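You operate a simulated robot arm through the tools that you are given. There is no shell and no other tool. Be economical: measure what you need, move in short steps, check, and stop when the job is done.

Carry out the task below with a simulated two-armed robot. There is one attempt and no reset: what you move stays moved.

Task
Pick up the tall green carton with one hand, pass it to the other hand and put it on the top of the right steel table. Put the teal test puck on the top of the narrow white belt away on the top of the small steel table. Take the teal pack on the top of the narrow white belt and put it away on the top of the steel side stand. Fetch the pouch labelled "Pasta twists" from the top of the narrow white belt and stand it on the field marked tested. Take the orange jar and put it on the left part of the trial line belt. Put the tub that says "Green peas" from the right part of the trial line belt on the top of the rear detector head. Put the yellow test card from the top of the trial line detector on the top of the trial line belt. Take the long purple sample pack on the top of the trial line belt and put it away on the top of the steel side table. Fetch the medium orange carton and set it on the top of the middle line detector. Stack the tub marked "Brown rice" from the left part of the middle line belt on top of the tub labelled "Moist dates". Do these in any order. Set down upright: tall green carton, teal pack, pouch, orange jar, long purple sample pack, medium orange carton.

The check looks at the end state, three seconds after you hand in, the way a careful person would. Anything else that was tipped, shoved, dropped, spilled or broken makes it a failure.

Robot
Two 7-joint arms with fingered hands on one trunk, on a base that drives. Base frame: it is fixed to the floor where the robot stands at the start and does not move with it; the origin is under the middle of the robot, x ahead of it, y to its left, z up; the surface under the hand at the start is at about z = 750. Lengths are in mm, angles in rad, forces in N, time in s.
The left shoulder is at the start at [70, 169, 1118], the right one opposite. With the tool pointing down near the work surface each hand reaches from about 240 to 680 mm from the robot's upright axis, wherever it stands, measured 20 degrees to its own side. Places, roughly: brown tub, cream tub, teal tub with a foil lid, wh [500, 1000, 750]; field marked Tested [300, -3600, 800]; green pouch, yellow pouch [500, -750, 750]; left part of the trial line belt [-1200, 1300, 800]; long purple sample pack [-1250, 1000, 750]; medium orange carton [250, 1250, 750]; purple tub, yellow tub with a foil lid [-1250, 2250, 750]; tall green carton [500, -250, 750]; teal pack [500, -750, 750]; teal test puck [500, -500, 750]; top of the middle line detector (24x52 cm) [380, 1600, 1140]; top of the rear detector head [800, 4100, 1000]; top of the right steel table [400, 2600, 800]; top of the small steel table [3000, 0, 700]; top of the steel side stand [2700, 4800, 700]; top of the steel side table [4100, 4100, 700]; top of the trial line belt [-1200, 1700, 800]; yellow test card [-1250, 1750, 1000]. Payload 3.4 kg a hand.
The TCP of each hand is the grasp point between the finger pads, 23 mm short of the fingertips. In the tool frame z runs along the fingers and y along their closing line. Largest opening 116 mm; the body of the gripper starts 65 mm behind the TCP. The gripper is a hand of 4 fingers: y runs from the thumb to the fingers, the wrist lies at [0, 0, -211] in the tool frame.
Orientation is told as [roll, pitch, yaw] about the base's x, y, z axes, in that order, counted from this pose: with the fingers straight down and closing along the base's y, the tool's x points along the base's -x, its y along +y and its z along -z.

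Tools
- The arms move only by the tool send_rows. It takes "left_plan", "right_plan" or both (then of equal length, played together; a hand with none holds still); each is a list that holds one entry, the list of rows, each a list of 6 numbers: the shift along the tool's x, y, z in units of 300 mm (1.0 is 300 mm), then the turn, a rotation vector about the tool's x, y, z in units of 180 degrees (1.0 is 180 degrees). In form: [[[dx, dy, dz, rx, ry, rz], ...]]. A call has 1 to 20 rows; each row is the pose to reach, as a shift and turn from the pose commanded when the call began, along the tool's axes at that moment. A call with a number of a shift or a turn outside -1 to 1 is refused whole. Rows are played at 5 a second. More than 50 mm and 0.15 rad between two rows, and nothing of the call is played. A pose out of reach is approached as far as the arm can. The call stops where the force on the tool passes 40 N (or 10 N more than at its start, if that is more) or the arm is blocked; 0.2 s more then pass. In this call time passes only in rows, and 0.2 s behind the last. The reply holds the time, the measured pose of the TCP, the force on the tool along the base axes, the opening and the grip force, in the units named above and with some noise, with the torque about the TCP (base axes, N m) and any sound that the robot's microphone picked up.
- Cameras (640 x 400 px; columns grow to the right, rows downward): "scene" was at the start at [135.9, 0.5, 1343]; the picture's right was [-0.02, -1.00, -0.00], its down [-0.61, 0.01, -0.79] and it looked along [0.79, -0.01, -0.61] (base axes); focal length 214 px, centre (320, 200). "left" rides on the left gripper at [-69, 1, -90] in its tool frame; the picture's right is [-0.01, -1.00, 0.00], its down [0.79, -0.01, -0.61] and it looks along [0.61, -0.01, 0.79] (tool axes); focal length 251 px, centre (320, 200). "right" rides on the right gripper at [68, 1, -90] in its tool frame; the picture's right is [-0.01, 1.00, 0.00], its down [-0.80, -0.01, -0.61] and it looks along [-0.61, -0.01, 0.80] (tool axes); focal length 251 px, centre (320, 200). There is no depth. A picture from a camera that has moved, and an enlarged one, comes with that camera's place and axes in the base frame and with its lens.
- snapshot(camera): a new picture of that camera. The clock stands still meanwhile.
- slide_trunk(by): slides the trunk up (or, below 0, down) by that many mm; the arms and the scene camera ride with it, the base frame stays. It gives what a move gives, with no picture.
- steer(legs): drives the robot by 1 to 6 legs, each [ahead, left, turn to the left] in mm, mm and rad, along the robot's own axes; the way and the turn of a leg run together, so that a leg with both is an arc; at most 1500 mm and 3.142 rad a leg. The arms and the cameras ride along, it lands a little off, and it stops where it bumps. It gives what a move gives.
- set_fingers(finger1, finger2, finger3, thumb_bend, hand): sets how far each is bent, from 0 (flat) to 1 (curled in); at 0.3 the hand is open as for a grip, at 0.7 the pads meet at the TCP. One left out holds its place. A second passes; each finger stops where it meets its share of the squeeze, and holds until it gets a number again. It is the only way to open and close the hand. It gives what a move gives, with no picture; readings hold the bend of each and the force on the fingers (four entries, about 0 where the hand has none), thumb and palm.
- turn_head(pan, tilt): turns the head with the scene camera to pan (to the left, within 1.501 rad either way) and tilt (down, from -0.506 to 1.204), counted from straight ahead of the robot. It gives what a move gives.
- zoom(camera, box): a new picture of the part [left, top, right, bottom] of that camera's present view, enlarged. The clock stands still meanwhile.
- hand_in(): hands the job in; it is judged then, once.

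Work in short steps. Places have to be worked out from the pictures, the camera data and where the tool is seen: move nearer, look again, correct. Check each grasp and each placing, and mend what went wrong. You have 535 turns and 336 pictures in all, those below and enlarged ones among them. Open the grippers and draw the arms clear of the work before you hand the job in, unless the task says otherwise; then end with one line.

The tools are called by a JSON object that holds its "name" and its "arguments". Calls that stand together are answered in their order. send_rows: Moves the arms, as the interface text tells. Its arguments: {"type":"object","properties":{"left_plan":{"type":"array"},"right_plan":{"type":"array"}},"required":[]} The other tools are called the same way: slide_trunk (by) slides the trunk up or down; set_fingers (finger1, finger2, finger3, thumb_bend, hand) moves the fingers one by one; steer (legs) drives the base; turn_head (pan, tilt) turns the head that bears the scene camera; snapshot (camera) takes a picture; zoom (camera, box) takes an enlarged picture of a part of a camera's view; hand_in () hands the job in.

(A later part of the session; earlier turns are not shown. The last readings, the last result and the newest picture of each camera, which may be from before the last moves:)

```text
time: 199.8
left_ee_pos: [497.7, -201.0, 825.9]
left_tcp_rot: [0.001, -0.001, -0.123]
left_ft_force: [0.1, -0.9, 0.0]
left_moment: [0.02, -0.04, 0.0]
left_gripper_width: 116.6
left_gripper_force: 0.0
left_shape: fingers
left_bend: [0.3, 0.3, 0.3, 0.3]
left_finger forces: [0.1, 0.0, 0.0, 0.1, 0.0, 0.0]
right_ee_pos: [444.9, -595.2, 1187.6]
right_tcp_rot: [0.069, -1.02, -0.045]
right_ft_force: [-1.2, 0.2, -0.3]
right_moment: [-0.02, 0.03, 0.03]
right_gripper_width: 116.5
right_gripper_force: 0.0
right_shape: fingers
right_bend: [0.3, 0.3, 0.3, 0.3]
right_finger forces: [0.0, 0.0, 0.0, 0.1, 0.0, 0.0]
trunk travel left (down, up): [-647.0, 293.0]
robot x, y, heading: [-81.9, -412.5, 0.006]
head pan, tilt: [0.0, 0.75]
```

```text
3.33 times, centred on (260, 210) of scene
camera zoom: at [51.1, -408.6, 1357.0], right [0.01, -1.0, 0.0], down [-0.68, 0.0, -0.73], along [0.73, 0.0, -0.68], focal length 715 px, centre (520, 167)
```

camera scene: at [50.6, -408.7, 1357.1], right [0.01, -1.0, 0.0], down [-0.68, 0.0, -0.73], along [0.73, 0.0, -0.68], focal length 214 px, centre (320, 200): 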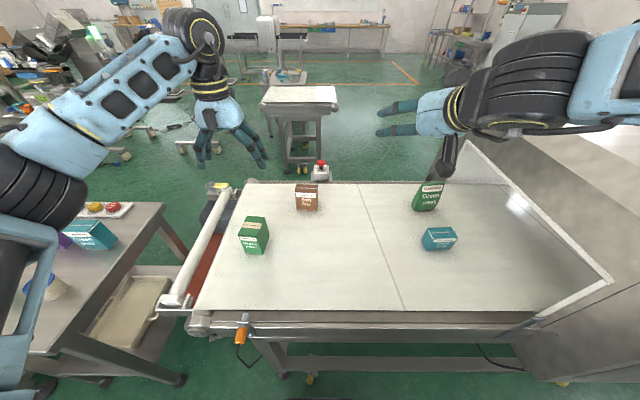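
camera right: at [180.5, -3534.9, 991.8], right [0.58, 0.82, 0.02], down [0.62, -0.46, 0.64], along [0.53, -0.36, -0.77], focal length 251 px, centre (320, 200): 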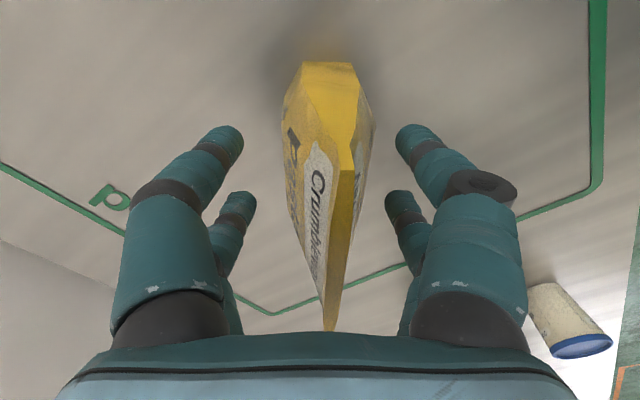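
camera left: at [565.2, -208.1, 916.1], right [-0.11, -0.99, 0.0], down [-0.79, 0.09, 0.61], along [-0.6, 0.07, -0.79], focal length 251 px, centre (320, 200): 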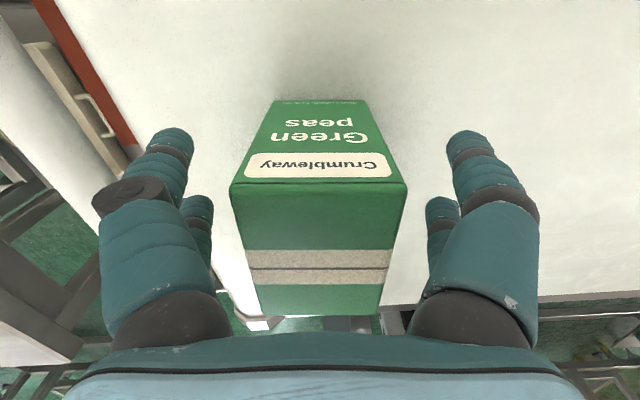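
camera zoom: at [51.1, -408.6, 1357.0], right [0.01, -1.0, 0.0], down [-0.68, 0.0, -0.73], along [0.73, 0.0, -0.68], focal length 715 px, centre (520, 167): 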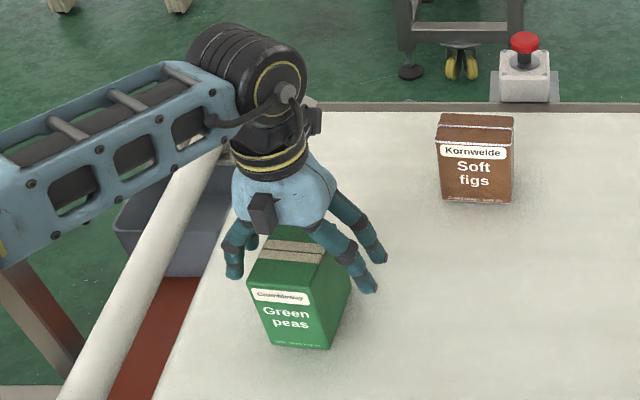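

Well centred. Closing the left hand and lifting slightly.

{"name": "set_fingers", "arguments": {"hand": "left", "finger1": 0.7, "finger2": 0.7, "finger3": 0.7, "thumb_bend": 0.7}}

{"name": "send_rows", "arguments": {"left_plan": [[[0, 0, -0.03, 0, 0, 0], [0, 0, -0.1, 0, 0, 0], [0, 0, -0.2, 0, 0, 0], [0, 0, -0.35, 0, 0, 0]]]}}

{"name": "snapshot", "arguments": {"camera": "left"}}

{"name": "zoom", "arguments": {"camera": "scene", "box": [200, 100, 340, 240]}}

```text
time: 200.8
left_ee_pos: [496.9, -200.3, 825.7]
left_tcp_rot: [0.0, 0.002, -0.122]
left_ft_force: [0.4, -0.9, 1.3]
left_moment: [0.0, 0.02, 0.08]
left_gripper_width: 55.4
left_gripper_force: 20.6
left_shape: fingers
left_bend: [0.46, 0.47, 0.54, 0.57]
left_finger forces: [10.4, 9.7, 6.5, 0.0, 14.8, 0.0]
right_ee_pos: [447.4, -594.2, 1187.2]
right_tcp_rot: [0.069, -1.022, -0.044]
right_ft_force: [-0.3, -0.4, -0.2]
right_moment: [0.0, -0.02, -0.01]
right_gripper_width: 116.7
right_gripper_force: 0.1
right_shape: fingers
right_bend: [0.3, 0.3, 0.3, 0.3]
right_finger forces: [0.0, 0.0, 0.0, 0.0, 0.0, 0.0]
trunk travel left (down, up): [-647.0, 293.0]
robot x, y, heading: [-85.1, -410.8, 0.004]
head pan, tilt: [0.0, 0.75]
```

```text
time: 201.8
left_ee_pos: [496.6, -199.6, 932.8]
left_tcp_rot: [-0.001, -0.001, -0.121]
left_ft_force: [0.9, 0.9, -3.4]
left_moment: [-0.03, -0.06, 0.01]
left_gripper_width: 55.6
left_gripper_force: 20.1
left_shape: fingers
left_bend: [0.46, 0.47, 0.54, 0.57]
left_finger forces: [10.5, 10.1, 6.0, 0.1, 14.8, 0.0]
right_ee_pos: [446.7, -594.4, 1188.0]
right_tcp_rot: [0.068, -1.019, -0.043]
right_ft_force: [0.2, 1.1, 0.0]
right_moment: [-0.03, 0.0, 0.02]
right_gripper_width: 116.7
right_gripper_force: 0.0
right_shape: fingers
right_bend: [0.3, 0.3, 0.3, 0.3]
right_finger forces: [0.1, 0.1, 0.1, 0.0, 0.0, 0.0]
trunk travel left (down, up): [-647.0, 293.0]
robot x, y, heading: [-80.5, -414.0, 0.001]
head pan, tilt: [0.0, 0.75]
```

```text
268 pictures are left
camera left: at [564.5, -207.7, 1023.0], right [-0.11, -0.99, 0.0], down [-0.79, 0.09, 0.61], along [-0.6, 0.07, -0.8], focal length 251 px, centre (320, 200)
```

left: 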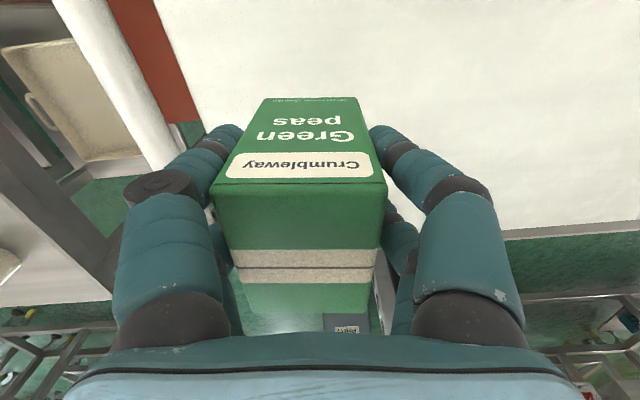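

```text
2.86 times, centred on (270, 170) of scene
camera zoom: at [50.5, -409.0, 1357.0], right [0.01, -1.0, 0.0], down [-0.68, 0.0, -0.73], along [0.73, 0.0, -0.68], focal length 613 px, centre (463, 286)
```

zoom: 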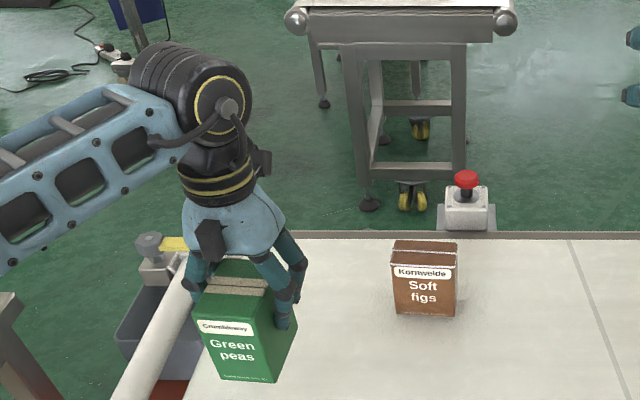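

Carton held firmly. I back off from the belt to do the hand-over in free space.

{"name": "send_rows", "arguments": {"left_plan": [[[0, 0, -0.1, 0, 0, 0], [0, 0, -0.2, 0, 0, 0]]]}}

{"name": "steer", "arguments": {"legs": [[-350, 0, 0]]}}

```text
time: 202.4
left_ee_pos: [496.3, -199.5, 992.0]
left_tcp_rot: [-0.001, 0.001, -0.125]
left_ft_force: [-0.1, -0.9, -3.7]
left_moment: [-0.07, -0.05, -0.01]
left_gripper_width: 55.5
left_gripper_force: 20.7
left_shape: fingers
left_bend: [0.46, 0.47, 0.54, 0.57]
left_finger forces: [10.7, 10.1, 6.1, 0.0, 14.7, 0.1]
right_ee_pos: [446.0, -595.0, 1186.7]
right_tcp_rot: [0.07, -1.017, -0.044]
right_ft_force: [0.4, 0.5, -0.2]
right_moment: [0.0, -0.02, 0.04]
right_gripper_width: 116.7
right_gripper_force: 0.1
right_shape: fingers
right_bend: [0.3, 0.3, 0.3, 0.3]
right_finger forces: [0.0, 0.0, 0.0, 0.0, 0.0, 0.0]
trunk travel left (down, up): [-647.0, 293.0]
robot x, y, heading: [-83.2, -411.5, 0.004]
head pan, tilt: [0.0, 0.75]
```

```text
time: 204.7
left_ee_pos: [149.2, -203.0, 991.3]
left_tcp_rot: [0.0, 0.001, -0.126]
left_ft_force: [-0.1, 0.2, -4.3]
left_moment: [-0.04, -0.04, -0.04]
left_gripper_width: 55.5
left_gripper_force: 21.0
left_shape: fingers
left_bend: [0.46, 0.47, 0.54, 0.57]
left_finger forces: [10.6, 10.1, 6.1, 0.0, 14.6, 0.0]
right_ee_pos: [98.6, -596.0, 1186.1]
right_tcp_rot: [0.068, -1.015, -0.047]
right_ft_force: [0.2, 0.0, 0.3]
right_moment: [0.01, -0.01, 0.0]
right_gripper_width: 116.7
right_gripper_force: 0.0
right_shape: fingers
right_bend: [0.3, 0.3, 0.3, 0.3]
right_finger forces: [0.1, 0.1, 0.1, 0.0, 0.0, 0.0]
trunk travel left (down, up): [-647.0, 293.0]
robot x, y, heading: [-429.1, -412.7, -0.001]
head pan, tilt: [0.0, 0.75]
```

The carton is only ~77 mm tall, so for a clean pass I'll take it with the right hand from the right side, closing on the front/back faces. First I position both hands.

{"name": "send_rows", "arguments": {"left_plan": [[[0.03, -0.07, 0, 0, 0, -0.008], [0.06, -0.14, 0, 0, 0, -0.016], [0.09, -0.21, 0, 0, 0, -0.024], [0.12, -0.3, -0.01, 0, 0, -0.032], [0.146, -0.388, -0.03, 0, 0, -0.04]]], "right_plan": [[[0.115, -0.065, 0.05, 0, -0.013, 0], [0.23, -0.13, 0.1, 0, -0.026, 0], [0.345, -0.195, 0.15, 0, -0.039, 0], [0.46, -0.26, 0.2, 0, -0.052, 0], [0.576, -0.323, 0.247, 0, -0.065, 0]]]}}

```text
time: 205.9
left_ee_pos: [88.2, -313.7, 1000.3]
left_tcp_rot: [-0.001, 0.001, 0.0]
left_ft_force: [0.6, -0.7, -3.9]
left_moment: [-0.01, -0.09, 0.0]
left_gripper_width: 55.6
left_gripper_force: 20.4
left_shape: fingers
left_bend: [0.46, 0.47, 0.54, 0.57]
left_finger forces: [10.5, 10.0, 6.0, 0.1, 14.5, 0.0]
right_ee_pos: [75.9, -694.6, 1031.6]
right_tcp_rot: [0.111, -1.209, -0.093]
right_ft_force: [-1.1, -0.4, 0.0]
right_moment: [0.06, -0.03, -0.01]
right_gripper_width: 117.1
right_gripper_force: 0.1
right_shape: fingers
right_bend: [0.3, 0.3, 0.3, 0.3]
right_finger forces: [0.0, 0.0, 0.1, 0.0, 0.1, 0.0]
right hand out of reach, approached as far as the arm can: row 4, 5
trunk travel left (down, up): [-647.0, 293.0]
robot x, y, heading: [-430.8, -413.3, -0.002]
head pan, tilt: [0.0, 0.75]
```

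Now I swing the right hand to point to the left.

{"name": "send_rows", "arguments": {"right_plan": [[[0.0, 0, 0.0, -0.0427, 0, -0.0155], [0.02, 0, 0.01, -0.0855, 0, -0.031], [0.04, 0, 0.02, -0.128, 0, -0.0466], [0.07, 0, 0.03, -0.171, 0, -0.062], [0.1, 0, 0.04, -0.2136, 0, -0.0777], [0.12, 0, 0.05, -0.256, 0, -0.093], [0.14, 0, 0.06, -0.299, 0, -0.109], [0.16, 0, 0.07, -0.342, 0, -0.124], [0.18, 0, 0.077, -0.3845, 0, -0.14], [0.2, 0, 0.077, -0.427, 0, -0.1555], [0.2, 0, 0.077, -0.47, 0, -0.171]]]}}

{"name": "snapshot", "arguments": {"camera": "scene"}}

{"name": "snapshot", "arguments": {"camera": "right"}}

```text
time: 208.3
left_ee_pos: [91.9, -313.4, 998.1]
left_tcp_rot: [0.0, 0.001, 0.0]
left_ft_force: [0.6, -0.4, -4.2]
left_moment: [-0.02, -0.03, -0.02]
left_gripper_width: 55.5
left_gripper_force: 20.4
left_shape: fingers
left_bend: [0.46, 0.47, 0.54, 0.57]
left_finger forces: [10.5, 10.1, 6.0, 0.1, 14.5, 0.0]
right_ee_pos: [78.8, -691.2, 968.3]
right_tcp_rot: [-0.002, -1.257, 1.588]
right_ft_force: [-0.2, -0.1, -0.3]
right_moment: [0.0, -0.02, 0.05]
right_gripper_width: 117.0
right_gripper_force: 0.0
right_shape: fingers
right_bend: [0.3, 0.3, 0.3, 0.3]
right_finger forces: [0.1, 0.0, 0.0, 0.0, 0.1, 0.0]
trunk travel left (down, up): [-647.0, 293.0]
robot x, y, heading: [-429.1, -412.5, 0.006]
head pan, tilt: [0.0, 0.75]
```

```text
266 pictures are left
camera scene: at [-295.7, -409.8, 1356.8], right [0.0, -1.0, 0.0], down [-0.68, 0.0, -0.73], along [0.73, 0.0, -0.68], focal length 214 px, centre (320, 200)
```

scene: 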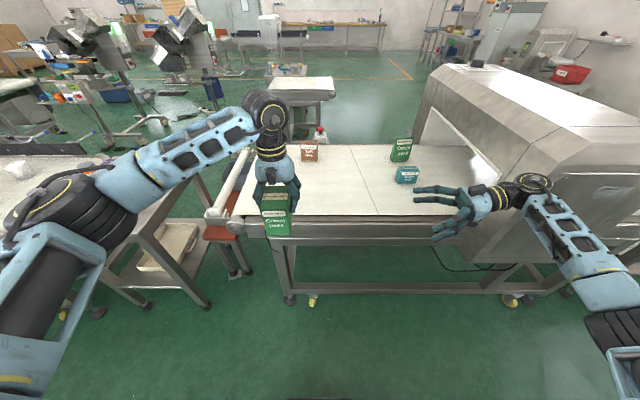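

```text
265 pictures are left
camera right: at [79.5, -797.7, 929.4], right [-1.0, -0.01, 0.01], down [0.01, -0.33, 0.94], along [-0.01, 0.94, 0.33], focal length 251 px, centre (320, 200)
```

right: 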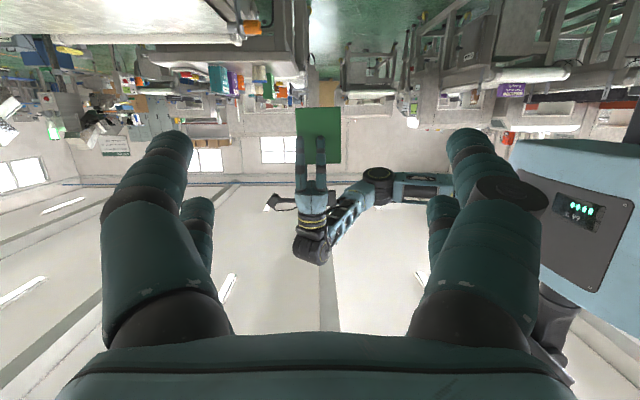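

The right hand points left with an 18° dip and is aligned with the carton in x. Approaching.

{"name": "send_rows", "arguments": {"right_plan": [[[-0.047, 0, 0.142, 0, 0, 0], [-0.093, 0, 0.285, 0, 0, 0], [-0.14, 0, 0.427, 0, 0, 0], [-0.187, 0, 0.57, 0, 0, 0], [-0.233, 0, 0.712, 0, 0, 0], [-0.28, 0, 0.855, 0, 0, 0]]]}}

{"name": "snapshot", "arguments": {"camera": "right"}}

{"name": "snapshot", "arguments": {"camera": "left"}}

{"name": "snapshot", "arguments": {"camera": "scene"}}

```text
time: 209.7
left_ee_pos: [90.7, -311.2, 1000.1]
left_tcp_rot: [-0.002, 0.002, 0.0]
left_ft_force: [0.5, 0.5, -4.1]
left_moment: [0.01, -0.05, -0.01]
left_gripper_width: 55.5
left_gripper_force: 20.0
left_shape: fingers
left_bend: [0.46, 0.47, 0.54, 0.57]
left_finger forces: [10.4, 10.1, 6.0, 0.0, 14.5, 0.0]
right_ee_pos: [74.4, -420.6, 969.5]
right_tcp_rot: [-0.006, -1.256, 1.587]
right_ft_force: [-0.1, 0.3, -0.7]
right_moment: [0.02, -0.01, -0.02]
right_gripper_width: 117.3
right_gripper_force: 0.0
right_shape: fingers
right_bend: [0.3, 0.3, 0.3, 0.3]
right_finger forces: [0.1, 0.0, 0.1, 0.0, 0.1, 0.0]
trunk travel left (down, up): [-647.0, 293.0]
robot x, y, heading: [-429.2, -415.7, 0.004]
head pan, tilt: [0.0, 0.75]
```

```text
264 pictures are left
camera right: at [74.9, -527.1, 931.2], right [-1.0, -0.01, 0.01], down [0.01, -0.33, 0.94], along [-0.01, 0.94, 0.33], focal length 251 px, centre (320, 200)
```

right: 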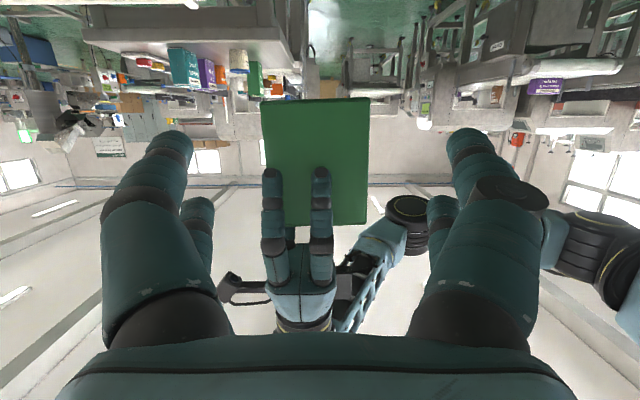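

```text
263 pictures are left
camera left: at [159.7, -311.9, 1090.1], right [0.01, -1.0, 0.0], down [-0.79, -0.01, 0.61], along [-0.61, -0.01, -0.79], focal length 251 px, centre (320, 200)
```

left: 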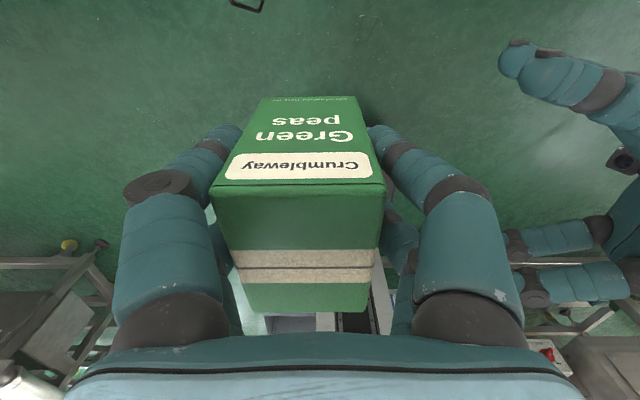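

```text
262 pictures are left
camera scene: at [-296.6, -408.9, 1356.9], right [0.0, -1.0, 0.0], down [-0.68, 0.0, -0.73], along [0.73, 0.0, -0.68], focal length 214 px, centre (320, 200)
```

scene: 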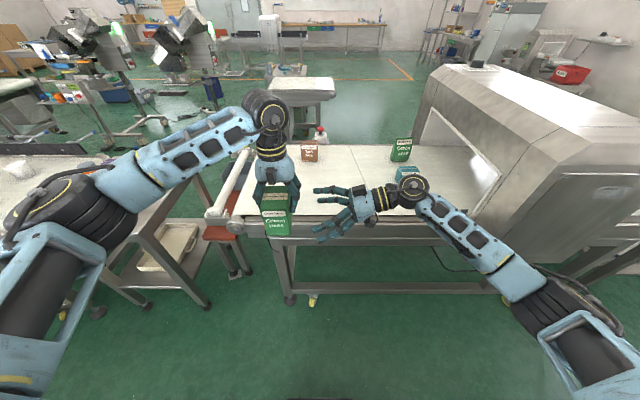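

Aligned with the carton; advancing the last ~100 mm around it.

{"name": "send_rows", "arguments": {"right_plan": [[[-0.033, 0, 0.108, 0, 0, 0], [-0.066, 0, 0.216, 0, 0, 0], [-0.099, 0, 0.325, 0, 0, 0]]]}}

{"name": "snapshot", "arguments": {"camera": "right"}}

{"name": "snapshot", "arguments": {"camera": "left"}}

```text
time: 210.5
left_ee_pos: [92.3, -312.2, 999.5]
left_tcp_rot: [0.001, 0.002, 0.003]
left_ft_force: [-2.0, 11.1, -1.7]
left_moment: [-0.12, -0.1, 0.2]
left_gripper_width: 55.6
left_gripper_force: 24.4
left_shape: fingers
left_bend: [0.45, 0.45, 0.55, 0.58]
left_finger forces: [12.8, 12.0, 4.8, 0.0, 20.0, 0.1]
right_ee_pos: [74.6, -320.8, 967.6]
right_tcp_rot: [-0.003, -1.258, 1.583]
right_ft_force: [2.6, -11.4, -1.7]
right_moment: [0.41, 0.16, -0.38]
right_gripper_width: 117.2
right_gripper_force: 0.2
right_shape: fingers
right_bend: [0.3, 0.3, 0.3, 0.3]
right_finger forces: [0.0, 0.0, 0.1, 0.0, 0.0, 0.0]
trunk travel left (down, up): [-647.0, 293.0]
robot x, y, heading: [-429.8, -410.8, 0.001]
head pan, tilt: [0.0, 0.75]
```

```text
261 pictures are left
camera right: at [74.6, -427.1, 929.2], right [-1.0, -0.01, 0.01], down [0.01, -0.33, 0.94], along [0.0, 0.94, 0.33], focal length 251 px, centre (320, 200)
```

right: 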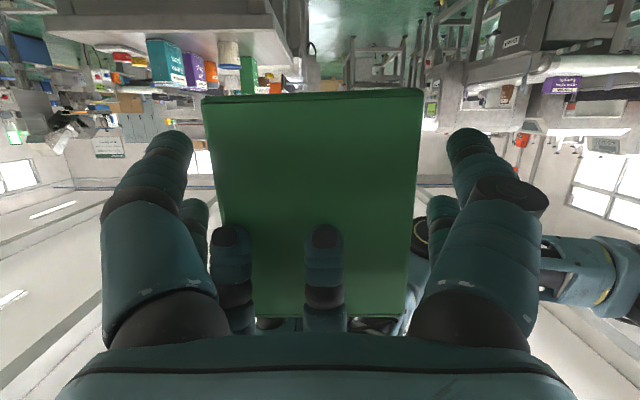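

```text
260 pictures are left
camera left: at [159.9, -311.2, 1090.1], right [0.01, -1.0, 0.0], down [-0.79, -0.01, 0.61], along [-0.61, -0.01, -0.79], focal length 251 px, centre (320, 200)
```

left: 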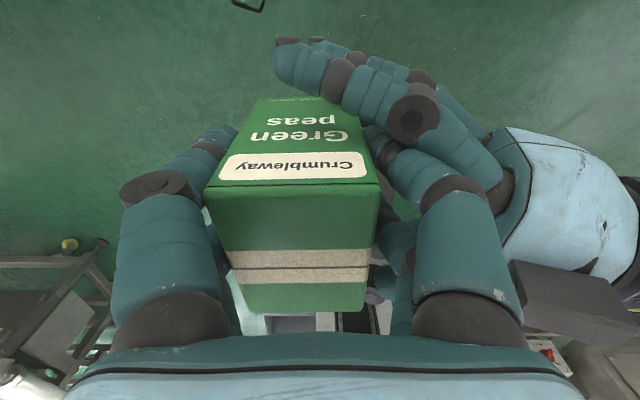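

Light contact (11 N) between the right palm and the left fingers; I back 10 mm, then close the right hand.

{"name": "send_rows", "arguments": {"right_plan": [[[0.01, 0, -0.033, 0, 0, 0]]]}}

{"name": "set_fingers", "arguments": {"hand": "right", "finger1": 0.7, "finger2": 0.7, "finger3": 0.7, "thumb_bend": 0.7}}

{"name": "snapshot", "arguments": {"camera": "right"}}

{"name": "snapshot", "arguments": {"camera": "left"}}

```text
time: 210.9
left_ee_pos: [91.6, -314.6, 1000.2]
left_tcp_rot: [0.0, 0.001, -0.003]
left_ft_force: [0.0, -0.7, -4.3]
left_moment: [-0.06, -0.08, 0.02]
left_gripper_width: 55.7
left_gripper_force: 20.3
left_shape: fingers
left_bend: [0.45, 0.46, 0.54, 0.57]
left_finger forces: [10.3, 10.4, 5.8, 0.1, 14.9, 0.0]
right_ee_pos: [72.4, -331.1, 968.1]
right_tcp_rot: [-0.011, -1.258, 1.595]
right_ft_force: [-0.3, 0.4, 1.2]
right_moment: [0.02, 0.0, 0.03]
right_gripper_width: 116.9
right_gripper_force: 0.0
right_shape: fingers
right_bend: [0.3, 0.3, 0.3, 0.3]
right_finger forces: [0.0, 0.0, 0.0, 0.0, 0.0, 0.1]
trunk travel left (down, up): [-647.0, 293.0]
robot x, y, heading: [-430.3, -413.8, 0.003]
head pan, tilt: [0.0, 0.75]
```

```text
time: 211.9
left_ee_pos: [90.1, -314.7, 1000.2]
left_tcp_rot: [0.0, 0.001, -0.001]
left_ft_force: [-18.5, -2.1, -5.1]
left_moment: [-0.17, 0.37, -0.07]
left_gripper_width: 55.5
left_gripper_force: 22.0
left_shape: fingers
left_bend: [0.45, 0.46, 0.54, 0.57]
left_finger forces: [10.1, 9.8, 6.1, 0.0, 17.5, 0.1]
right_ee_pos: [73.7, -330.7, 968.9]
right_tcp_rot: [-0.009, -1.26, 1.588]
right_ft_force: [18.7, 2.6, 0.5]
right_moment: [0.04, 0.15, -0.26]
right_gripper_width: 75.9
right_gripper_force: 23.6
right_shape: fingers
right_bend: [0.44, 0.44, 0.49, 0.48]
right_finger forces: [7.6, 7.9, 7.9, 0.0, 23.6, 0.0]
trunk travel left (down, up): [-647.0, 293.0]
robot x, y, heading: [-430.0, -414.1, -0.0]
head pan, tilt: [0.0, 0.75]
```

```text
259 pictures are left
camera right: at [74.5, -437.9, 929.4], right [-1.0, -0.01, 0.01], down [0.01, -0.33, 0.94], along [-0.01, 0.94, 0.33], focal length 251 px, centre (320, 200)
```

right: 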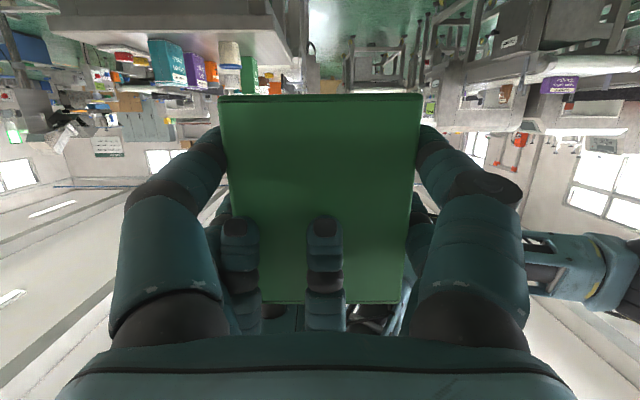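

```text
258 pictures are left
camera left: at [159.2, -313.2, 1090.2], right [0.01, -1.0, 0.0], down [-0.79, -0.01, 0.61], along [-0.61, 0.0, -0.79], focal length 251 px, centre (320, 200)
```

left: 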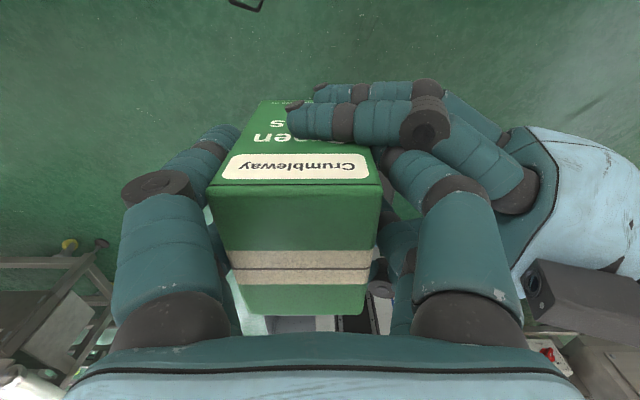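

Both hands hold it. I relieve the sideways load a bit and then open the left hand.

{"name": "send_rows", "arguments": {"right_plan": [[[0, -0.012, 0, 0, 0, 0]]]}}

{"name": "set_fingers", "arguments": {"hand": "left", "finger1": 0.35, "finger2": 0.35, "finger3": 0.35, "thumb_bend": 0.35}}

{"name": "snapshot", "arguments": {"camera": "left"}}

```text
time: 212.3
left_ee_pos: [92.5, -313.2, 999.7]
left_tcp_rot: [-0.001, 0.001, 0.001]
left_ft_force: [-7.0, 0.6, -5.1]
left_moment: [-0.06, 0.21, -0.03]
left_gripper_width: 55.4
left_gripper_force: 21.4
left_shape: fingers
left_bend: [0.45, 0.46, 0.54, 0.57]
left_finger forces: [11.3, 9.8, 6.2, 0.0, 15.5, 0.0]
right_ee_pos: [77.5, -330.9, 967.6]
right_tcp_rot: [-0.004, -1.258, 1.587]
right_ft_force: [7.4, -1.4, 1.1]
right_moment: [0.06, -0.11, -0.13]
right_gripper_width: 76.0
right_gripper_force: 23.4
right_shape: fingers
right_bend: [0.44, 0.44, 0.5, 0.49]
right_finger forces: [9.7, 10.5, 6.2, 0.1, 20.6, 0.0]
trunk travel left (down, up): [-647.0, 293.0]
robot x, y, heading: [-429.8, -409.0, 0.0]
head pan, tilt: [0.0, 0.75]
```

```text
time: 213.3
left_ee_pos: [91.8, -312.9, 1000.8]
left_tcp_rot: [0.001, 0.0, -0.001]
left_ft_force: [-9.5, 22.8, 5.5]
left_moment: [-0.16, -0.11, 0.13]
left_gripper_width: 83.2
left_gripper_force: 0.1
left_shape: fingers
left_bend: [0.35, 0.35, 0.35, 0.45]
left_finger forces: [0.1, 0.0, 0.0, 0.1, 0.1, 0.0]
right_ee_pos: [76.4, -331.9, 966.6]
right_tcp_rot: [-0.004, -1.256, 1.586]
right_ft_force: [10.4, -23.6, -6.0]
right_moment: [0.78, 0.55, -0.64]
right_gripper_width: 75.9
right_gripper_force: 21.3
right_shape: fingers
right_bend: [0.44, 0.44, 0.53, 0.5]
right_finger forces: [10.4, 10.8, 2.9, 0.1, 18.7, 0.0]
trunk travel left (down, up): [-647.0, 293.0]
robot x, y, heading: [-429.6, -413.1, 0.002]
head pan, tilt: [0.0, 0.75]
```

```text
257 pictures are left
camera left: at [159.5, -312.5, 1090.6], right [0.01, -1.0, 0.0], down [-0.79, -0.01, 0.61], along [-0.61, -0.01, -0.79], focal length 251 px, centre (320, 200)
```

left: 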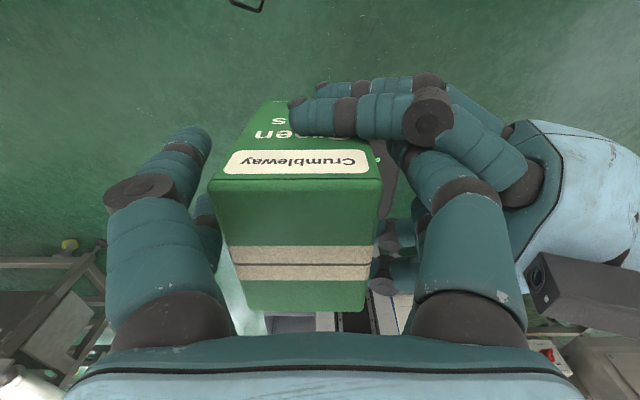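

The left thumb touches the right palm; I relax it slightly and lift the left hand straight up.

{"name": "set_fingers", "arguments": {"hand": "left", "thumb_bend": 0.49}}

{"name": "send_rows", "arguments": {"left_plan": [[[0, 0, -0.05, 0, 0, 0], [0, 0, -0.12, 0, 0, 0], [0, 0, -0.22, 0, 0, 0], [0, 0, -0.35, 0, 0, 0], [0, 0, -0.48, 0, 0, 0]]]}}

{"name": "snapshot", "arguments": {"camera": "scene"}}

{"name": "snapshot", "arguments": {"camera": "right"}}

```text
time: 214.3
left_ee_pos: [91.5, -313.4, 1000.9]
left_tcp_rot: [0.0, -0.002, 0.0]
left_ft_force: [-7.7, 4.1, 6.4]
left_moment: [-0.33, -0.18, -0.27]
left_gripper_width: 78.4
left_gripper_force: 0.1
left_shape: fingers
left_bend: [0.35, 0.35, 0.35, 0.51]
left_finger forces: [0.0, 0.1, 0.0, 0.0, 0.0, 0.0]
right_ee_pos: [75.9, -329.8, 967.2]
right_tcp_rot: [-0.004, -1.259, 1.588]
right_ft_force: [8.8, -4.2, -7.8]
right_moment: [0.24, 0.53, 0.06]
right_gripper_width: 76.1
right_gripper_force: 21.6
right_shape: fingers
right_bend: [0.44, 0.44, 0.53, 0.5]
right_finger forces: [10.7, 11.2, 3.5, 0.0, 18.2, 0.0]
trunk travel left (down, up): [-647.0, 293.0]
robot x, y, heading: [-427.6, -412.3, 0.002]
head pan, tilt: [0.0, 0.75]
```

```text
time: 215.5
left_ee_pos: [91.0, -313.9, 1145.1]
left_tcp_rot: [0.0, -0.001, 0.002]
left_ft_force: [-0.2, -0.3, -0.1]
left_moment: [0.01, 0.01, 0.01]
left_gripper_width: 81.6
left_gripper_force: 0.1
left_shape: fingers
left_bend: [0.35, 0.35, 0.35, 0.49]
left_finger forces: [0.0, 0.0, 0.0, 0.1, 0.0, 0.0]
right_ee_pos: [76.8, -331.2, 969.3]
right_tcp_rot: [-0.009, -1.258, 1.59]
right_ft_force: [-0.1, 0.2, -0.1]
right_moment: [-0.1, -0.01, 0.01]
right_gripper_width: 75.9
right_gripper_force: 23.1
right_shape: fingers
right_bend: [0.44, 0.43, 0.51, 0.51]
right_finger forces: [11.3, 12.5, 5.9, 0.0, 17.7, 0.0]
trunk travel left (down, up): [-647.0, 293.0]
robot x, y, heading: [-430.5, -416.2, 0.001]
head pan, tilt: [0.0, 0.75]
```

```text
256 pictures are left
camera scene: at [-297.9, -410.9, 1357.0], right [0.0, -1.0, 0.0], down [-0.68, 0.0, -0.73], along [0.73, 0.0, -0.68], focal length 214 px, centre (320, 200)
```

scene: 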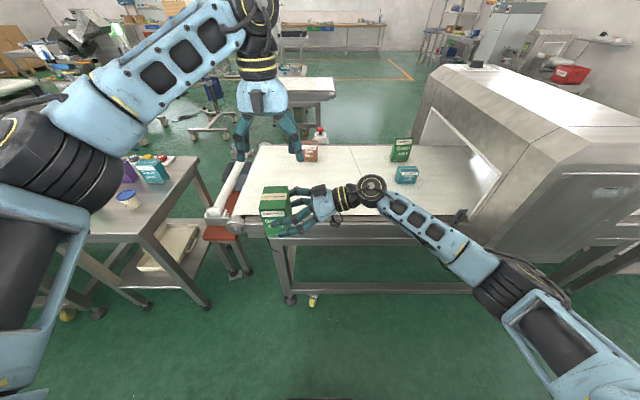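

```text
255 pictures are left
camera right: at [77.1, -437.7, 929.8], right [-1.0, -0.01, 0.01], down [0.01, -0.33, 0.94], along [-0.01, 0.94, 0.33], focal length 251 px, centre (320, 200)
```

right: 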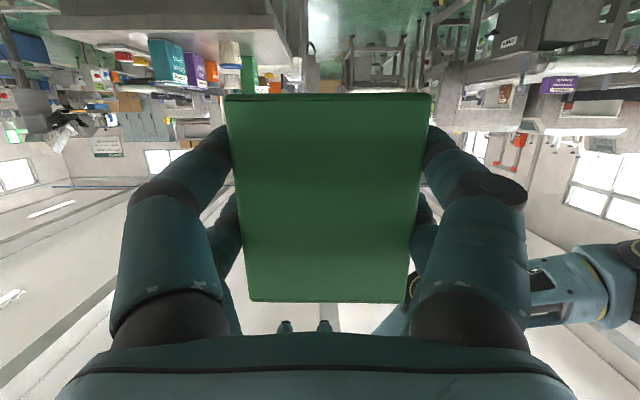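

The pass succeeded. I move the right hand with the carton up and back, clear of the detector, before fetching the teal pack with the left hand.

{"name": "send_rows", "arguments": {"right_plan": [[[-0.06, 0.065, -0.114, 0, 0, 0], [-0.12, 0.13, -0.228, 0, 0, 0], [-0.18, 0.195, -0.341, 0, 0, 0], [-0.239, 0.26, -0.455, 0, 0, 0], [-0.3, 0.325, -0.569, 0, 0, 0], [-0.36, 0.39, -0.683, 0, 0, 0], [-0.42, 0.455, -0.796, 0, 0, 0], [-0.478, 0.52, -0.91, 0, 0, 0]]]}}

{"name": "slide_trunk", "arguments": {"by": 100}}

{"name": "snapshot", "arguments": {"camera": "scene"}}

```text
time: 217.3
left_ee_pos: [90.4, -314.5, 1143.5]
left_tcp_rot: [0.0, -0.002, -0.001]
left_ft_force: [-0.6, -0.4, 0.4]
left_moment: [-0.01, 0.0, -0.02]
left_gripper_width: 81.3
left_gripper_force: 0.0
left_shape: fingers
left_bend: [0.35, 0.35, 0.35, 0.49]
left_finger forces: [0.1, 0.1, 0.1, 0.0, 0.1, 0.0]
right_ee_pos: [-79.0, -548.1, 1189.2]
right_tcp_rot: [-0.01, -1.259, 1.594]
right_ft_force: [-0.5, 0.3, -3.4]
right_moment: [-0.11, 0.01, -0.01]
right_gripper_width: 76.0
right_gripper_force: 23.0
right_shape: fingers
right_bend: [0.43, 0.43, 0.51, 0.51]
right_finger forces: [11.3, 12.1, 5.9, 0.0, 17.4, 0.0]
trunk travel left (down, up): [-647.0, 293.0]
robot x, y, heading: [-429.5, -408.8, 0.001]
head pan, tilt: [0.0, 0.75]
```

```text
time: 218.6
left_ee_pos: [92.5, -313.7, 1244.4]
left_tcp_rot: [0.001, -0.001, 0.0]
left_ft_force: [0.7, 0.2, -0.1]
left_moment: [-0.02, 0.0, -0.01]
left_gripper_width: 81.3
left_gripper_force: 0.0
left_shape: fingers
left_bend: [0.35, 0.35, 0.35, 0.49]
left_finger forces: [0.0, 0.0, 0.0, 0.0, 0.0, 0.0]
right_ee_pos: [-77.5, -548.3, 1288.8]
right_tcp_rot: [-0.005, -1.259, 1.588]
right_ft_force: [1.0, -1.1, -4.5]
right_moment: [-0.08, 0.0, -0.01]
right_gripper_width: 76.0
right_gripper_force: 23.1
right_shape: fingers
right_bend: [0.43, 0.43, 0.51, 0.51]
right_finger forces: [11.0, 12.3, 5.8, 0.0, 17.5, 0.1]
trunk travel left (down, up): [-747.0, 193.0]
robot x, y, heading: [-429.0, -415.7, 0.003]
head pan, tilt: [0.0, 0.75]
```

```text
254 pictures are left
camera scene: at [-296.9, -410.6, 1456.9], right [0.0, -1.0, 0.0], down [-0.68, 0.0, -0.73], along [0.73, 0.0, -0.68], focal length 214 px, centre (320, 200)
```

scene: 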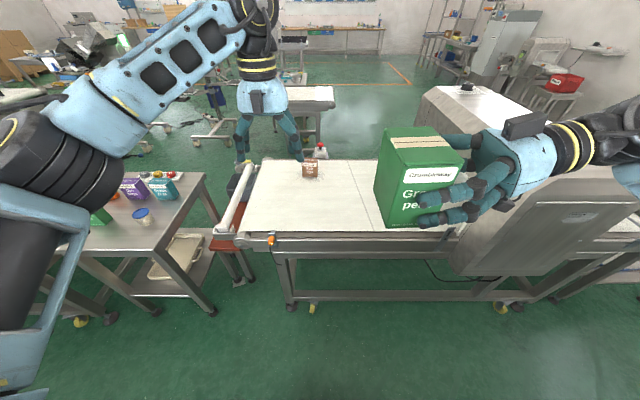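

Driving to the belt position in front of the teal pack.

{"name": "steer", "arguments": {"legs": [[0, -350, 0], [335, 0, 0]]}}

{"name": "snapshot", "arguments": {"camera": "left"}}

```text
time: 222.7
left_ee_pos: [428.5, -664.7, 1244.2]
left_tcp_rot: [-0.001, -0.001, -0.002]
left_ft_force: [-0.7, -0.4, 0.2]
left_moment: [-0.03, 0.02, 0.01]
left_gripper_width: 81.5
left_gripper_force: 0.0
left_shape: fingers
left_bend: [0.35, 0.35, 0.35, 0.49]
left_finger forces: [0.0, 0.0, 0.0, 0.1, 0.0, 0.0]
right_ee_pos: [258.3, -896.8, 1290.3]
right_tcp_rot: [-0.011, -1.259, 1.592]
right_ft_force: [0.2, 0.5, -3.7]
right_moment: [-0.1, -0.02, 0.0]
right_gripper_width: 76.1
right_gripper_force: 23.6
right_shape: fingers
right_bend: [0.43, 0.43, 0.51, 0.51]
right_finger forces: [11.1, 12.2, 5.8, 0.1, 17.6, 0.0]
trunk travel left (down, up): [-747.0, 193.0]
robot x, y, heading: [-92.8, -764.7, 0.001]
head pan, tilt: [0.0, 0.75]
```

```text
253 pictures are left
camera left: at [496.6, -663.1, 1334.5], right [0.01, -1.0, 0.0], down [-0.8, -0.01, 0.61], along [-0.61, 0.0, -0.8], focal length 251 px, centre (320, 200)
```

left: 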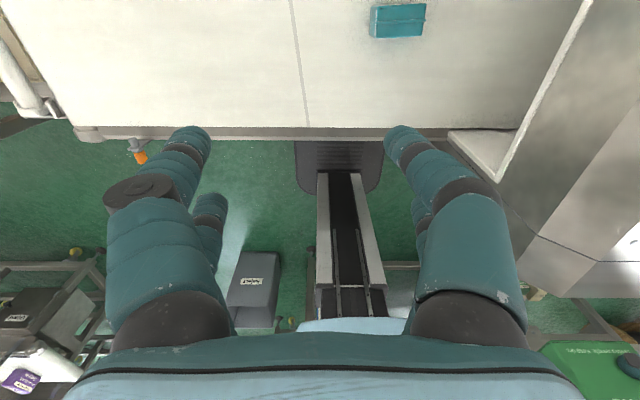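

Teal pack at ≈(482,−795). Moving the left hand over it.

{"name": "set_fingers", "arguments": {"hand": "left", "finger1": 0.3, "finger2": 0.3, "finger3": 0.3, "thumb_bend": 0.3}}

{"name": "send_rows", "arguments": {"left_plan": [[[-0.03, -0.07, 0.13, 0, 0, 0], [-0.06, -0.14, 0.26, 0, 0, 0], [-0.09, -0.21, 0.39, 0, 0, 0], [-0.12, -0.29, 0.53, 0, 0, 0], [-0.15, -0.36, 0.67, 0, 0, 0], [-0.18, -0.433, 0.81, 0, 0, 0]]]}}

{"name": "snapshot", "arguments": {"camera": "left"}}

{"name": "snapshot", "arguments": {"camera": "scene"}}

```text
time: 223.7
left_ee_pos: [429.1, -663.6, 1243.2]
left_tcp_rot: [0.0, -0.001, -0.001]
left_ft_force: [-0.7, -0.1, -0.1]
left_moment: [0.01, 0.03, 0.02]
left_gripper_width: 116.5
left_gripper_force: 0.1
left_shape: fingers
left_bend: [0.3, 0.3, 0.3, 0.3]
left_finger forces: [0.0, 0.0, 0.0, 0.1, 0.0, 0.0]
right_ee_pos: [259.9, -897.5, 1288.5]
right_tcp_rot: [-0.007, -1.258, 1.589]
right_ft_force: [-0.6, 0.5, -4.0]
right_moment: [-0.1, -0.02, 0.0]
right_gripper_width: 75.9
right_gripper_force: 23.4
right_shape: fingers
right_bend: [0.43, 0.43, 0.51, 0.51]
right_finger forces: [11.1, 12.3, 5.8, 0.1, 17.5, 0.0]
trunk travel left (down, up): [-747.0, 193.0]
robot x, y, heading: [-94.6, -758.7, -0.006]
head pan, tilt: [0.0, 0.75]
```

```text
time: 225.1
left_ee_pos: [484.6, -794.4, 1000.4]
left_tcp_rot: [0.002, -0.001, -0.002]
left_ft_force: [0.6, -0.4, 0.5]
left_moment: [0.0, 0.01, 0.02]
left_gripper_width: 116.1
left_gripper_force: 0.1
left_shape: fingers
left_bend: [0.3, 0.3, 0.3, 0.3]
left_finger forces: [0.0, 0.1, 0.0, 0.1, 0.0, 0.0]
right_ee_pos: [260.2, -899.4, 1288.6]
right_tcp_rot: [-0.005, -1.26, 1.585]
right_ft_force: [-0.6, -0.3, -2.9]
right_moment: [-0.11, -0.02, -0.01]
right_gripper_width: 76.1
right_gripper_force: 23.1
right_shape: fingers
right_bend: [0.43, 0.43, 0.51, 0.51]
right_finger forces: [11.1, 12.1, 5.8, 0.0, 17.3, 0.0]
trunk travel left (down, up): [-747.0, 193.0]
robot x, y, heading: [-89.6, -762.3, -0.002]
head pan, tilt: [0.0, 0.75]
```

```text
252 pictures are left
camera left: at [552.4, -794.8, 1090.9], right [0.01, -1.0, 0.0], down [-0.8, -0.01, 0.61], along [-0.61, 0.0, -0.8], focal length 251 px, centre (320, 200)
```

left: 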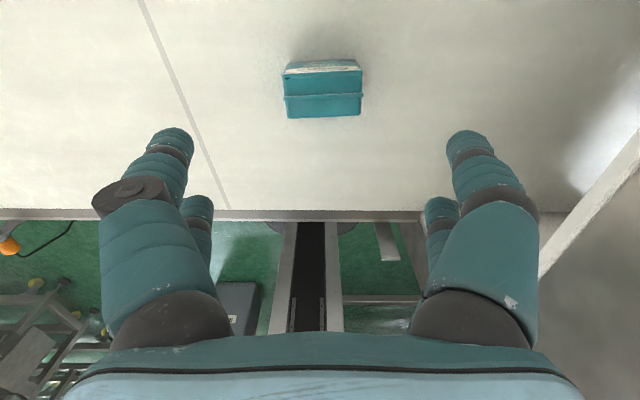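

```text
251 pictures are left
camera scene: at [41.3, -761.9, 1457.0], right [0.0, -1.0, 0.0], down [-0.68, 0.0, -0.73], along [0.73, 0.0, -0.68], focal length 214 px, centre (320, 200)
```

scene: 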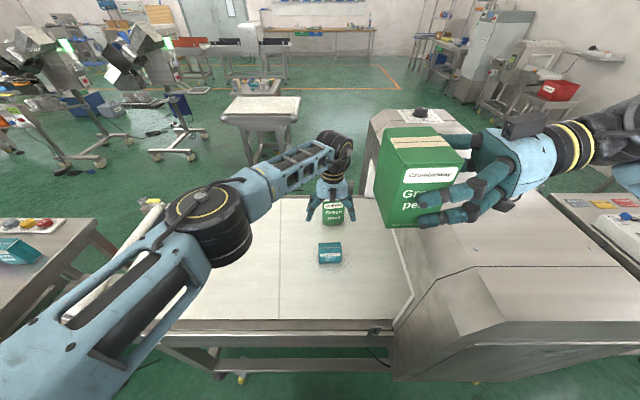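

Zooming to measure the pack height.

{"name": "zoom", "arguments": {"camera": "scene", "box": [290, 220, 370, 280]}}

{"name": "zoom", "arguments": {"camera": "left", "box": [270, 50, 380, 130]}}

```text
6.67 times, centred on (330, 250) of scene
camera zoom: at [41.3, -761.9, 1457.0], right [0.0, -1.0, 0.0], down [-0.68, 0.0, -0.73], along [0.73, 0.0, -0.68], focal length 1430 px, centre (253, -133)
```

zoom: 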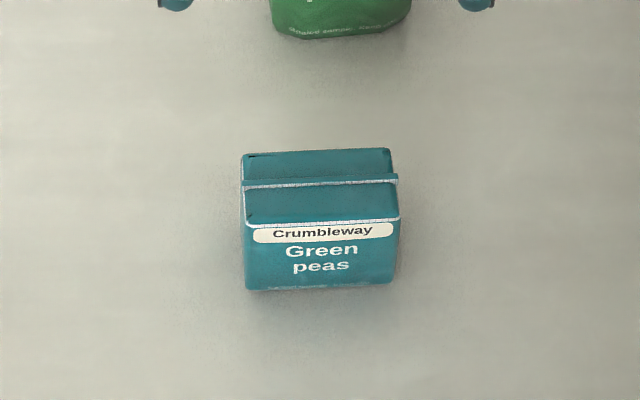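

```text
5.00 times, centred on (325, 90) of left
camera zoom: at [552.4, -794.8, 1090.9], right [0.01, -1.0, 0.0], down [-0.8, -0.01, 0.61], along [-0.61, 0.0, -0.8], focal length 1257 px, centre (295, 750)
```

zoom: 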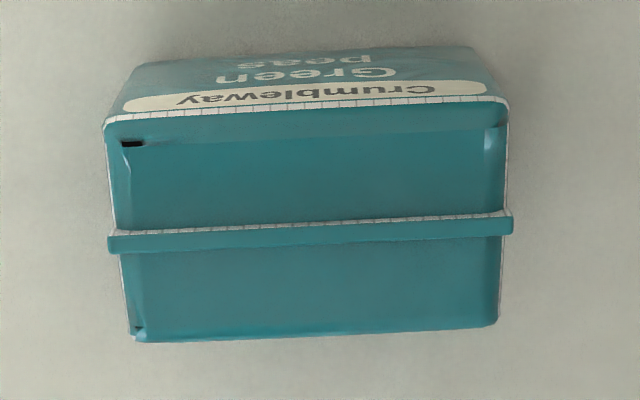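

Pack: top z≈818, 80 mm wide (y) × 44 deep, centre (480,−797). Descending to grip its ends.

{"name": "send_rows", "arguments": {"left_plan": [[[0.005, 0, 0.14, 0, 0, -0.005], [0.01, 0, 0.28, 0, 0, -0.01], [0.015, -0.009, 0.42, 0, 0, -0.016], [0.015, -0.009, 0.56, 0, 0, -0.016], [0.015, -0.009, 0.685, 0, 0, -0.016]]]}}

{"name": "snapshot", "arguments": {"camera": "left"}}

```text
time: 226.3
left_ee_pos: [451.5, -784.0, 819.5]
left_tcp_rot: [0.001, 0.001, 0.049]
left_ft_force: [0.3, -2.1, 2.1]
left_moment: [-0.06, -0.03, 0.0]
left_gripper_width: 118.6
left_gripper_force: 0.8
left_shape: fingers
left_bend: [0.3, 0.3, 0.3, 0.28]
left_finger forces: [0.0, 0.0, 0.1, 0.1, 1.8, 0.0]
left hand out of reach, approached as far as the arm can: row 3, 4, 5
right_ee_pos: [259.6, -900.0, 1289.7]
right_tcp_rot: [-0.011, -1.26, 1.59]
right_ft_force: [0.0, -0.2, -4.0]
right_moment: [-0.13, -0.01, 0.0]
right_gripper_width: 75.7
right_gripper_force: 22.7
right_shape: fingers
right_bend: [0.43, 0.43, 0.51, 0.51]
right_finger forces: [11.2, 12.0, 5.8, 0.1, 17.4, 0.0]
trunk travel left (down, up): [-747.0, 193.0]
robot x, y, heading: [-90.5, -761.8, 0.003]
head pan, tilt: [0.0, 0.75]
```

```text
248 pictures are left
camera left: at [520.1, -780.3, 908.6], right [0.06, -1.0, 0.0], down [-0.79, -0.05, 0.61], along [-0.61, -0.03, -0.8], focal length 251 px, centre (320, 200)
```

left: 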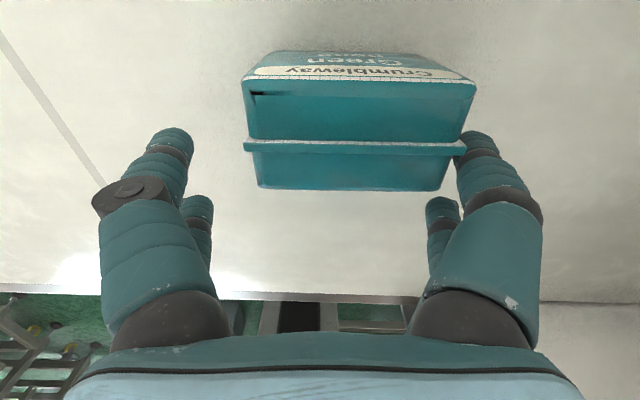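

Out of reach at this height, with a slight touch. I raise the hand, lower the trunk a bit and shift the base.

{"name": "send_rows", "arguments": {"left_plan": [[[0, 0, -0.1, 0, 0, 0], [0, 0, -0.25, 0, 0, 0]]]}}

{"name": "slide_trunk", "arguments": {"by": -55}}

{"name": "steer", "arguments": {"legs": [[15, -40, 0]]}}

{"name": "snapshot", "arguments": {"camera": "left"}}

```text
time: 226.9
left_ee_pos: [451.6, -783.0, 893.5]
left_tcp_rot: [0.0, -0.001, 0.05]
left_ft_force: [-1.0, 0.7, 0.2]
left_moment: [0.0, -0.03, 0.01]
left_gripper_width: 116.9
left_gripper_force: 0.0
left_shape: fingers
left_bend: [0.3, 0.3, 0.3, 0.3]
left_finger forces: [0.1, 0.0, 0.1, 0.0, 0.1, 0.0]
right_ee_pos: [259.8, -897.7, 1288.2]
right_tcp_rot: [-0.01, -1.261, 1.591]
right_ft_force: [-0.3, 0.5, -3.9]
right_moment: [-0.11, -0.02, -0.03]
right_gripper_width: 75.9
right_gripper_force: 23.0
right_shape: fingers
right_bend: [0.43, 0.43, 0.51, 0.51]
right_finger forces: [11.2, 12.2, 5.8, 0.0, 17.4, 0.0]
trunk travel left (down, up): [-747.0, 193.0]
robot x, y, heading: [-90.3, -761.8, -0.006]
head pan, tilt: [0.0, 0.75]
```

```text
time: 227.8
left_ee_pos: [451.6, -782.2, 836.3]
left_tcp_rot: [-0.001, 0.0, 0.047]
left_ft_force: [0.0, 0.1, 0.3]
left_moment: [-0.02, -0.04, -0.01]
left_gripper_width: 117.1
left_gripper_force: 0.0
left_shape: fingers
left_bend: [0.3, 0.3, 0.3, 0.3]
left_finger forces: [0.0, 0.0, 0.0, 0.0, 0.1, 0.0]
right_ee_pos: [260.7, -897.2, 1234.3]
right_tcp_rot: [-0.008, -1.259, 1.59]
right_ft_force: [-1.1, 0.4, -4.9]
right_moment: [-0.13, 0.0, -0.02]
right_gripper_width: 75.9
right_gripper_force: 23.3
right_shape: fingers
right_bend: [0.43, 0.43, 0.51, 0.51]
right_finger forces: [11.2, 12.1, 5.8, 0.0, 17.4, 0.0]
trunk travel left (down, up): [-692.0, 248.0]
robot x, y, heading: [-89.3, -762.1, 0.0]
head pan, tilt: [0.0, 0.75]
```

```text
time: 228.7
left_ee_pos: [466.8, -819.0, 838.0]
left_tcp_rot: [-0.003, 0.001, 0.049]
left_ft_force: [0.1, 0.4, 0.5]
left_moment: [-0.01, 0.0, -0.02]
left_gripper_width: 117.9
left_gripper_force: 0.1
left_shape: fingers
left_bend: [0.3, 0.3, 0.3, 0.3]
left_finger forces: [0.0, 0.1, 0.0, 0.1, 0.1, 0.0]
right_ee_pos: [273.6, -932.8, 1235.3]
right_tcp_rot: [-0.01, -1.255, 1.593]
right_ft_force: [-0.2, 1.0, -4.3]
right_moment: [-0.12, -0.04, 0.04]
right_gripper_width: 75.8
right_gripper_force: 23.3
right_shape: fingers
right_bend: [0.43, 0.43, 0.51, 0.51]
right_finger forces: [11.2, 12.1, 5.8, 0.0, 17.3, 0.1]
trunk travel left (down, up): [-692.0, 248.0]
robot x, y, heading: [-76.0, -801.0, -0.0]
head pan, tilt: [0.0, 0.75]
```

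```text
247 pictures are left
camera left: at [535.1, -815.0, 928.7], right [0.06, -1.0, 0.0], down [-0.79, -0.04, 0.61], along [-0.61, -0.04, -0.8], focal length 251 px, centre (320, 200)
```

left: 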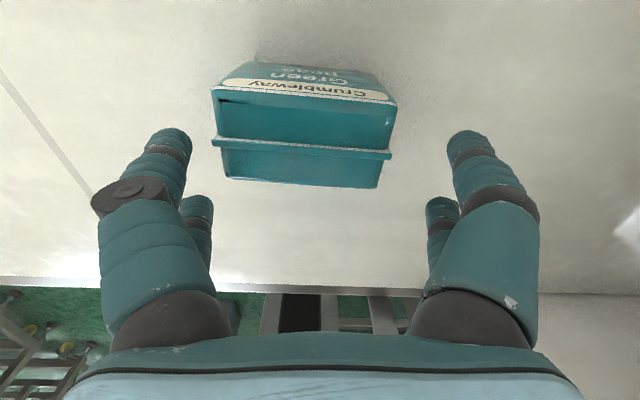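

Pack centre now ≈(481,−810), yaw ≈ −0.02. Align, then descend.

{"name": "send_rows", "arguments": {"left_plan": [[[-0.048, 0.028, 0, 0, 0, 0.022], [-0.048, 0.028, 0.07, 0, 0, 0.022], [-0.048, 0.028, 0.143, 0, 0, 0.022]]]}}

{"name": "snapshot", "arguments": {"camera": "left"}}

```text
time: 229.5
left_ee_pos: [482.2, -812.4, 794.7]
left_tcp_rot: [0.001, 0.001, -0.019]
left_ft_force: [0.1, -0.3, -0.2]
left_moment: [0.0, -0.03, 0.0]
left_gripper_width: 117.4
left_gripper_force: 0.1
left_shape: fingers
left_bend: [0.3, 0.3, 0.3, 0.3]
left_finger forces: [0.0, 0.0, 0.0, 0.1, 0.0, 0.1]
right_ee_pos: [275.0, -939.0, 1234.0]
right_tcp_rot: [-0.004, -1.258, 1.587]
right_ft_force: [0.1, 0.7, -3.7]
right_moment: [-0.09, -0.03, -0.01]
right_gripper_width: 75.9
right_gripper_force: 24.0
right_shape: fingers
right_bend: [0.43, 0.43, 0.51, 0.51]
right_finger forces: [11.2, 12.0, 5.8, 0.0, 17.3, 0.0]
trunk travel left (down, up): [-692.0, 248.0]
robot x, y, heading: [-77.9, -799.4, 0.004]
head pan, tilt: [0.0, 0.75]
```

```text
246 pictures are left
camera left: at [550.5, -814.1, 884.7], right [-0.01, -1.0, 0.0], down [-0.79, 0.01, 0.61], along [-0.61, 0.01, -0.79], focal length 251 px, centre (320, 200)
```

left: 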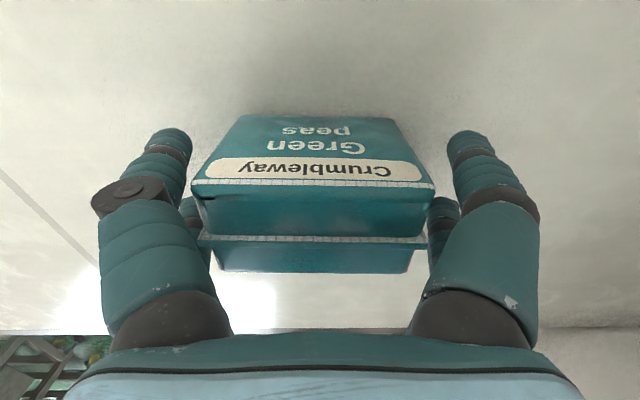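

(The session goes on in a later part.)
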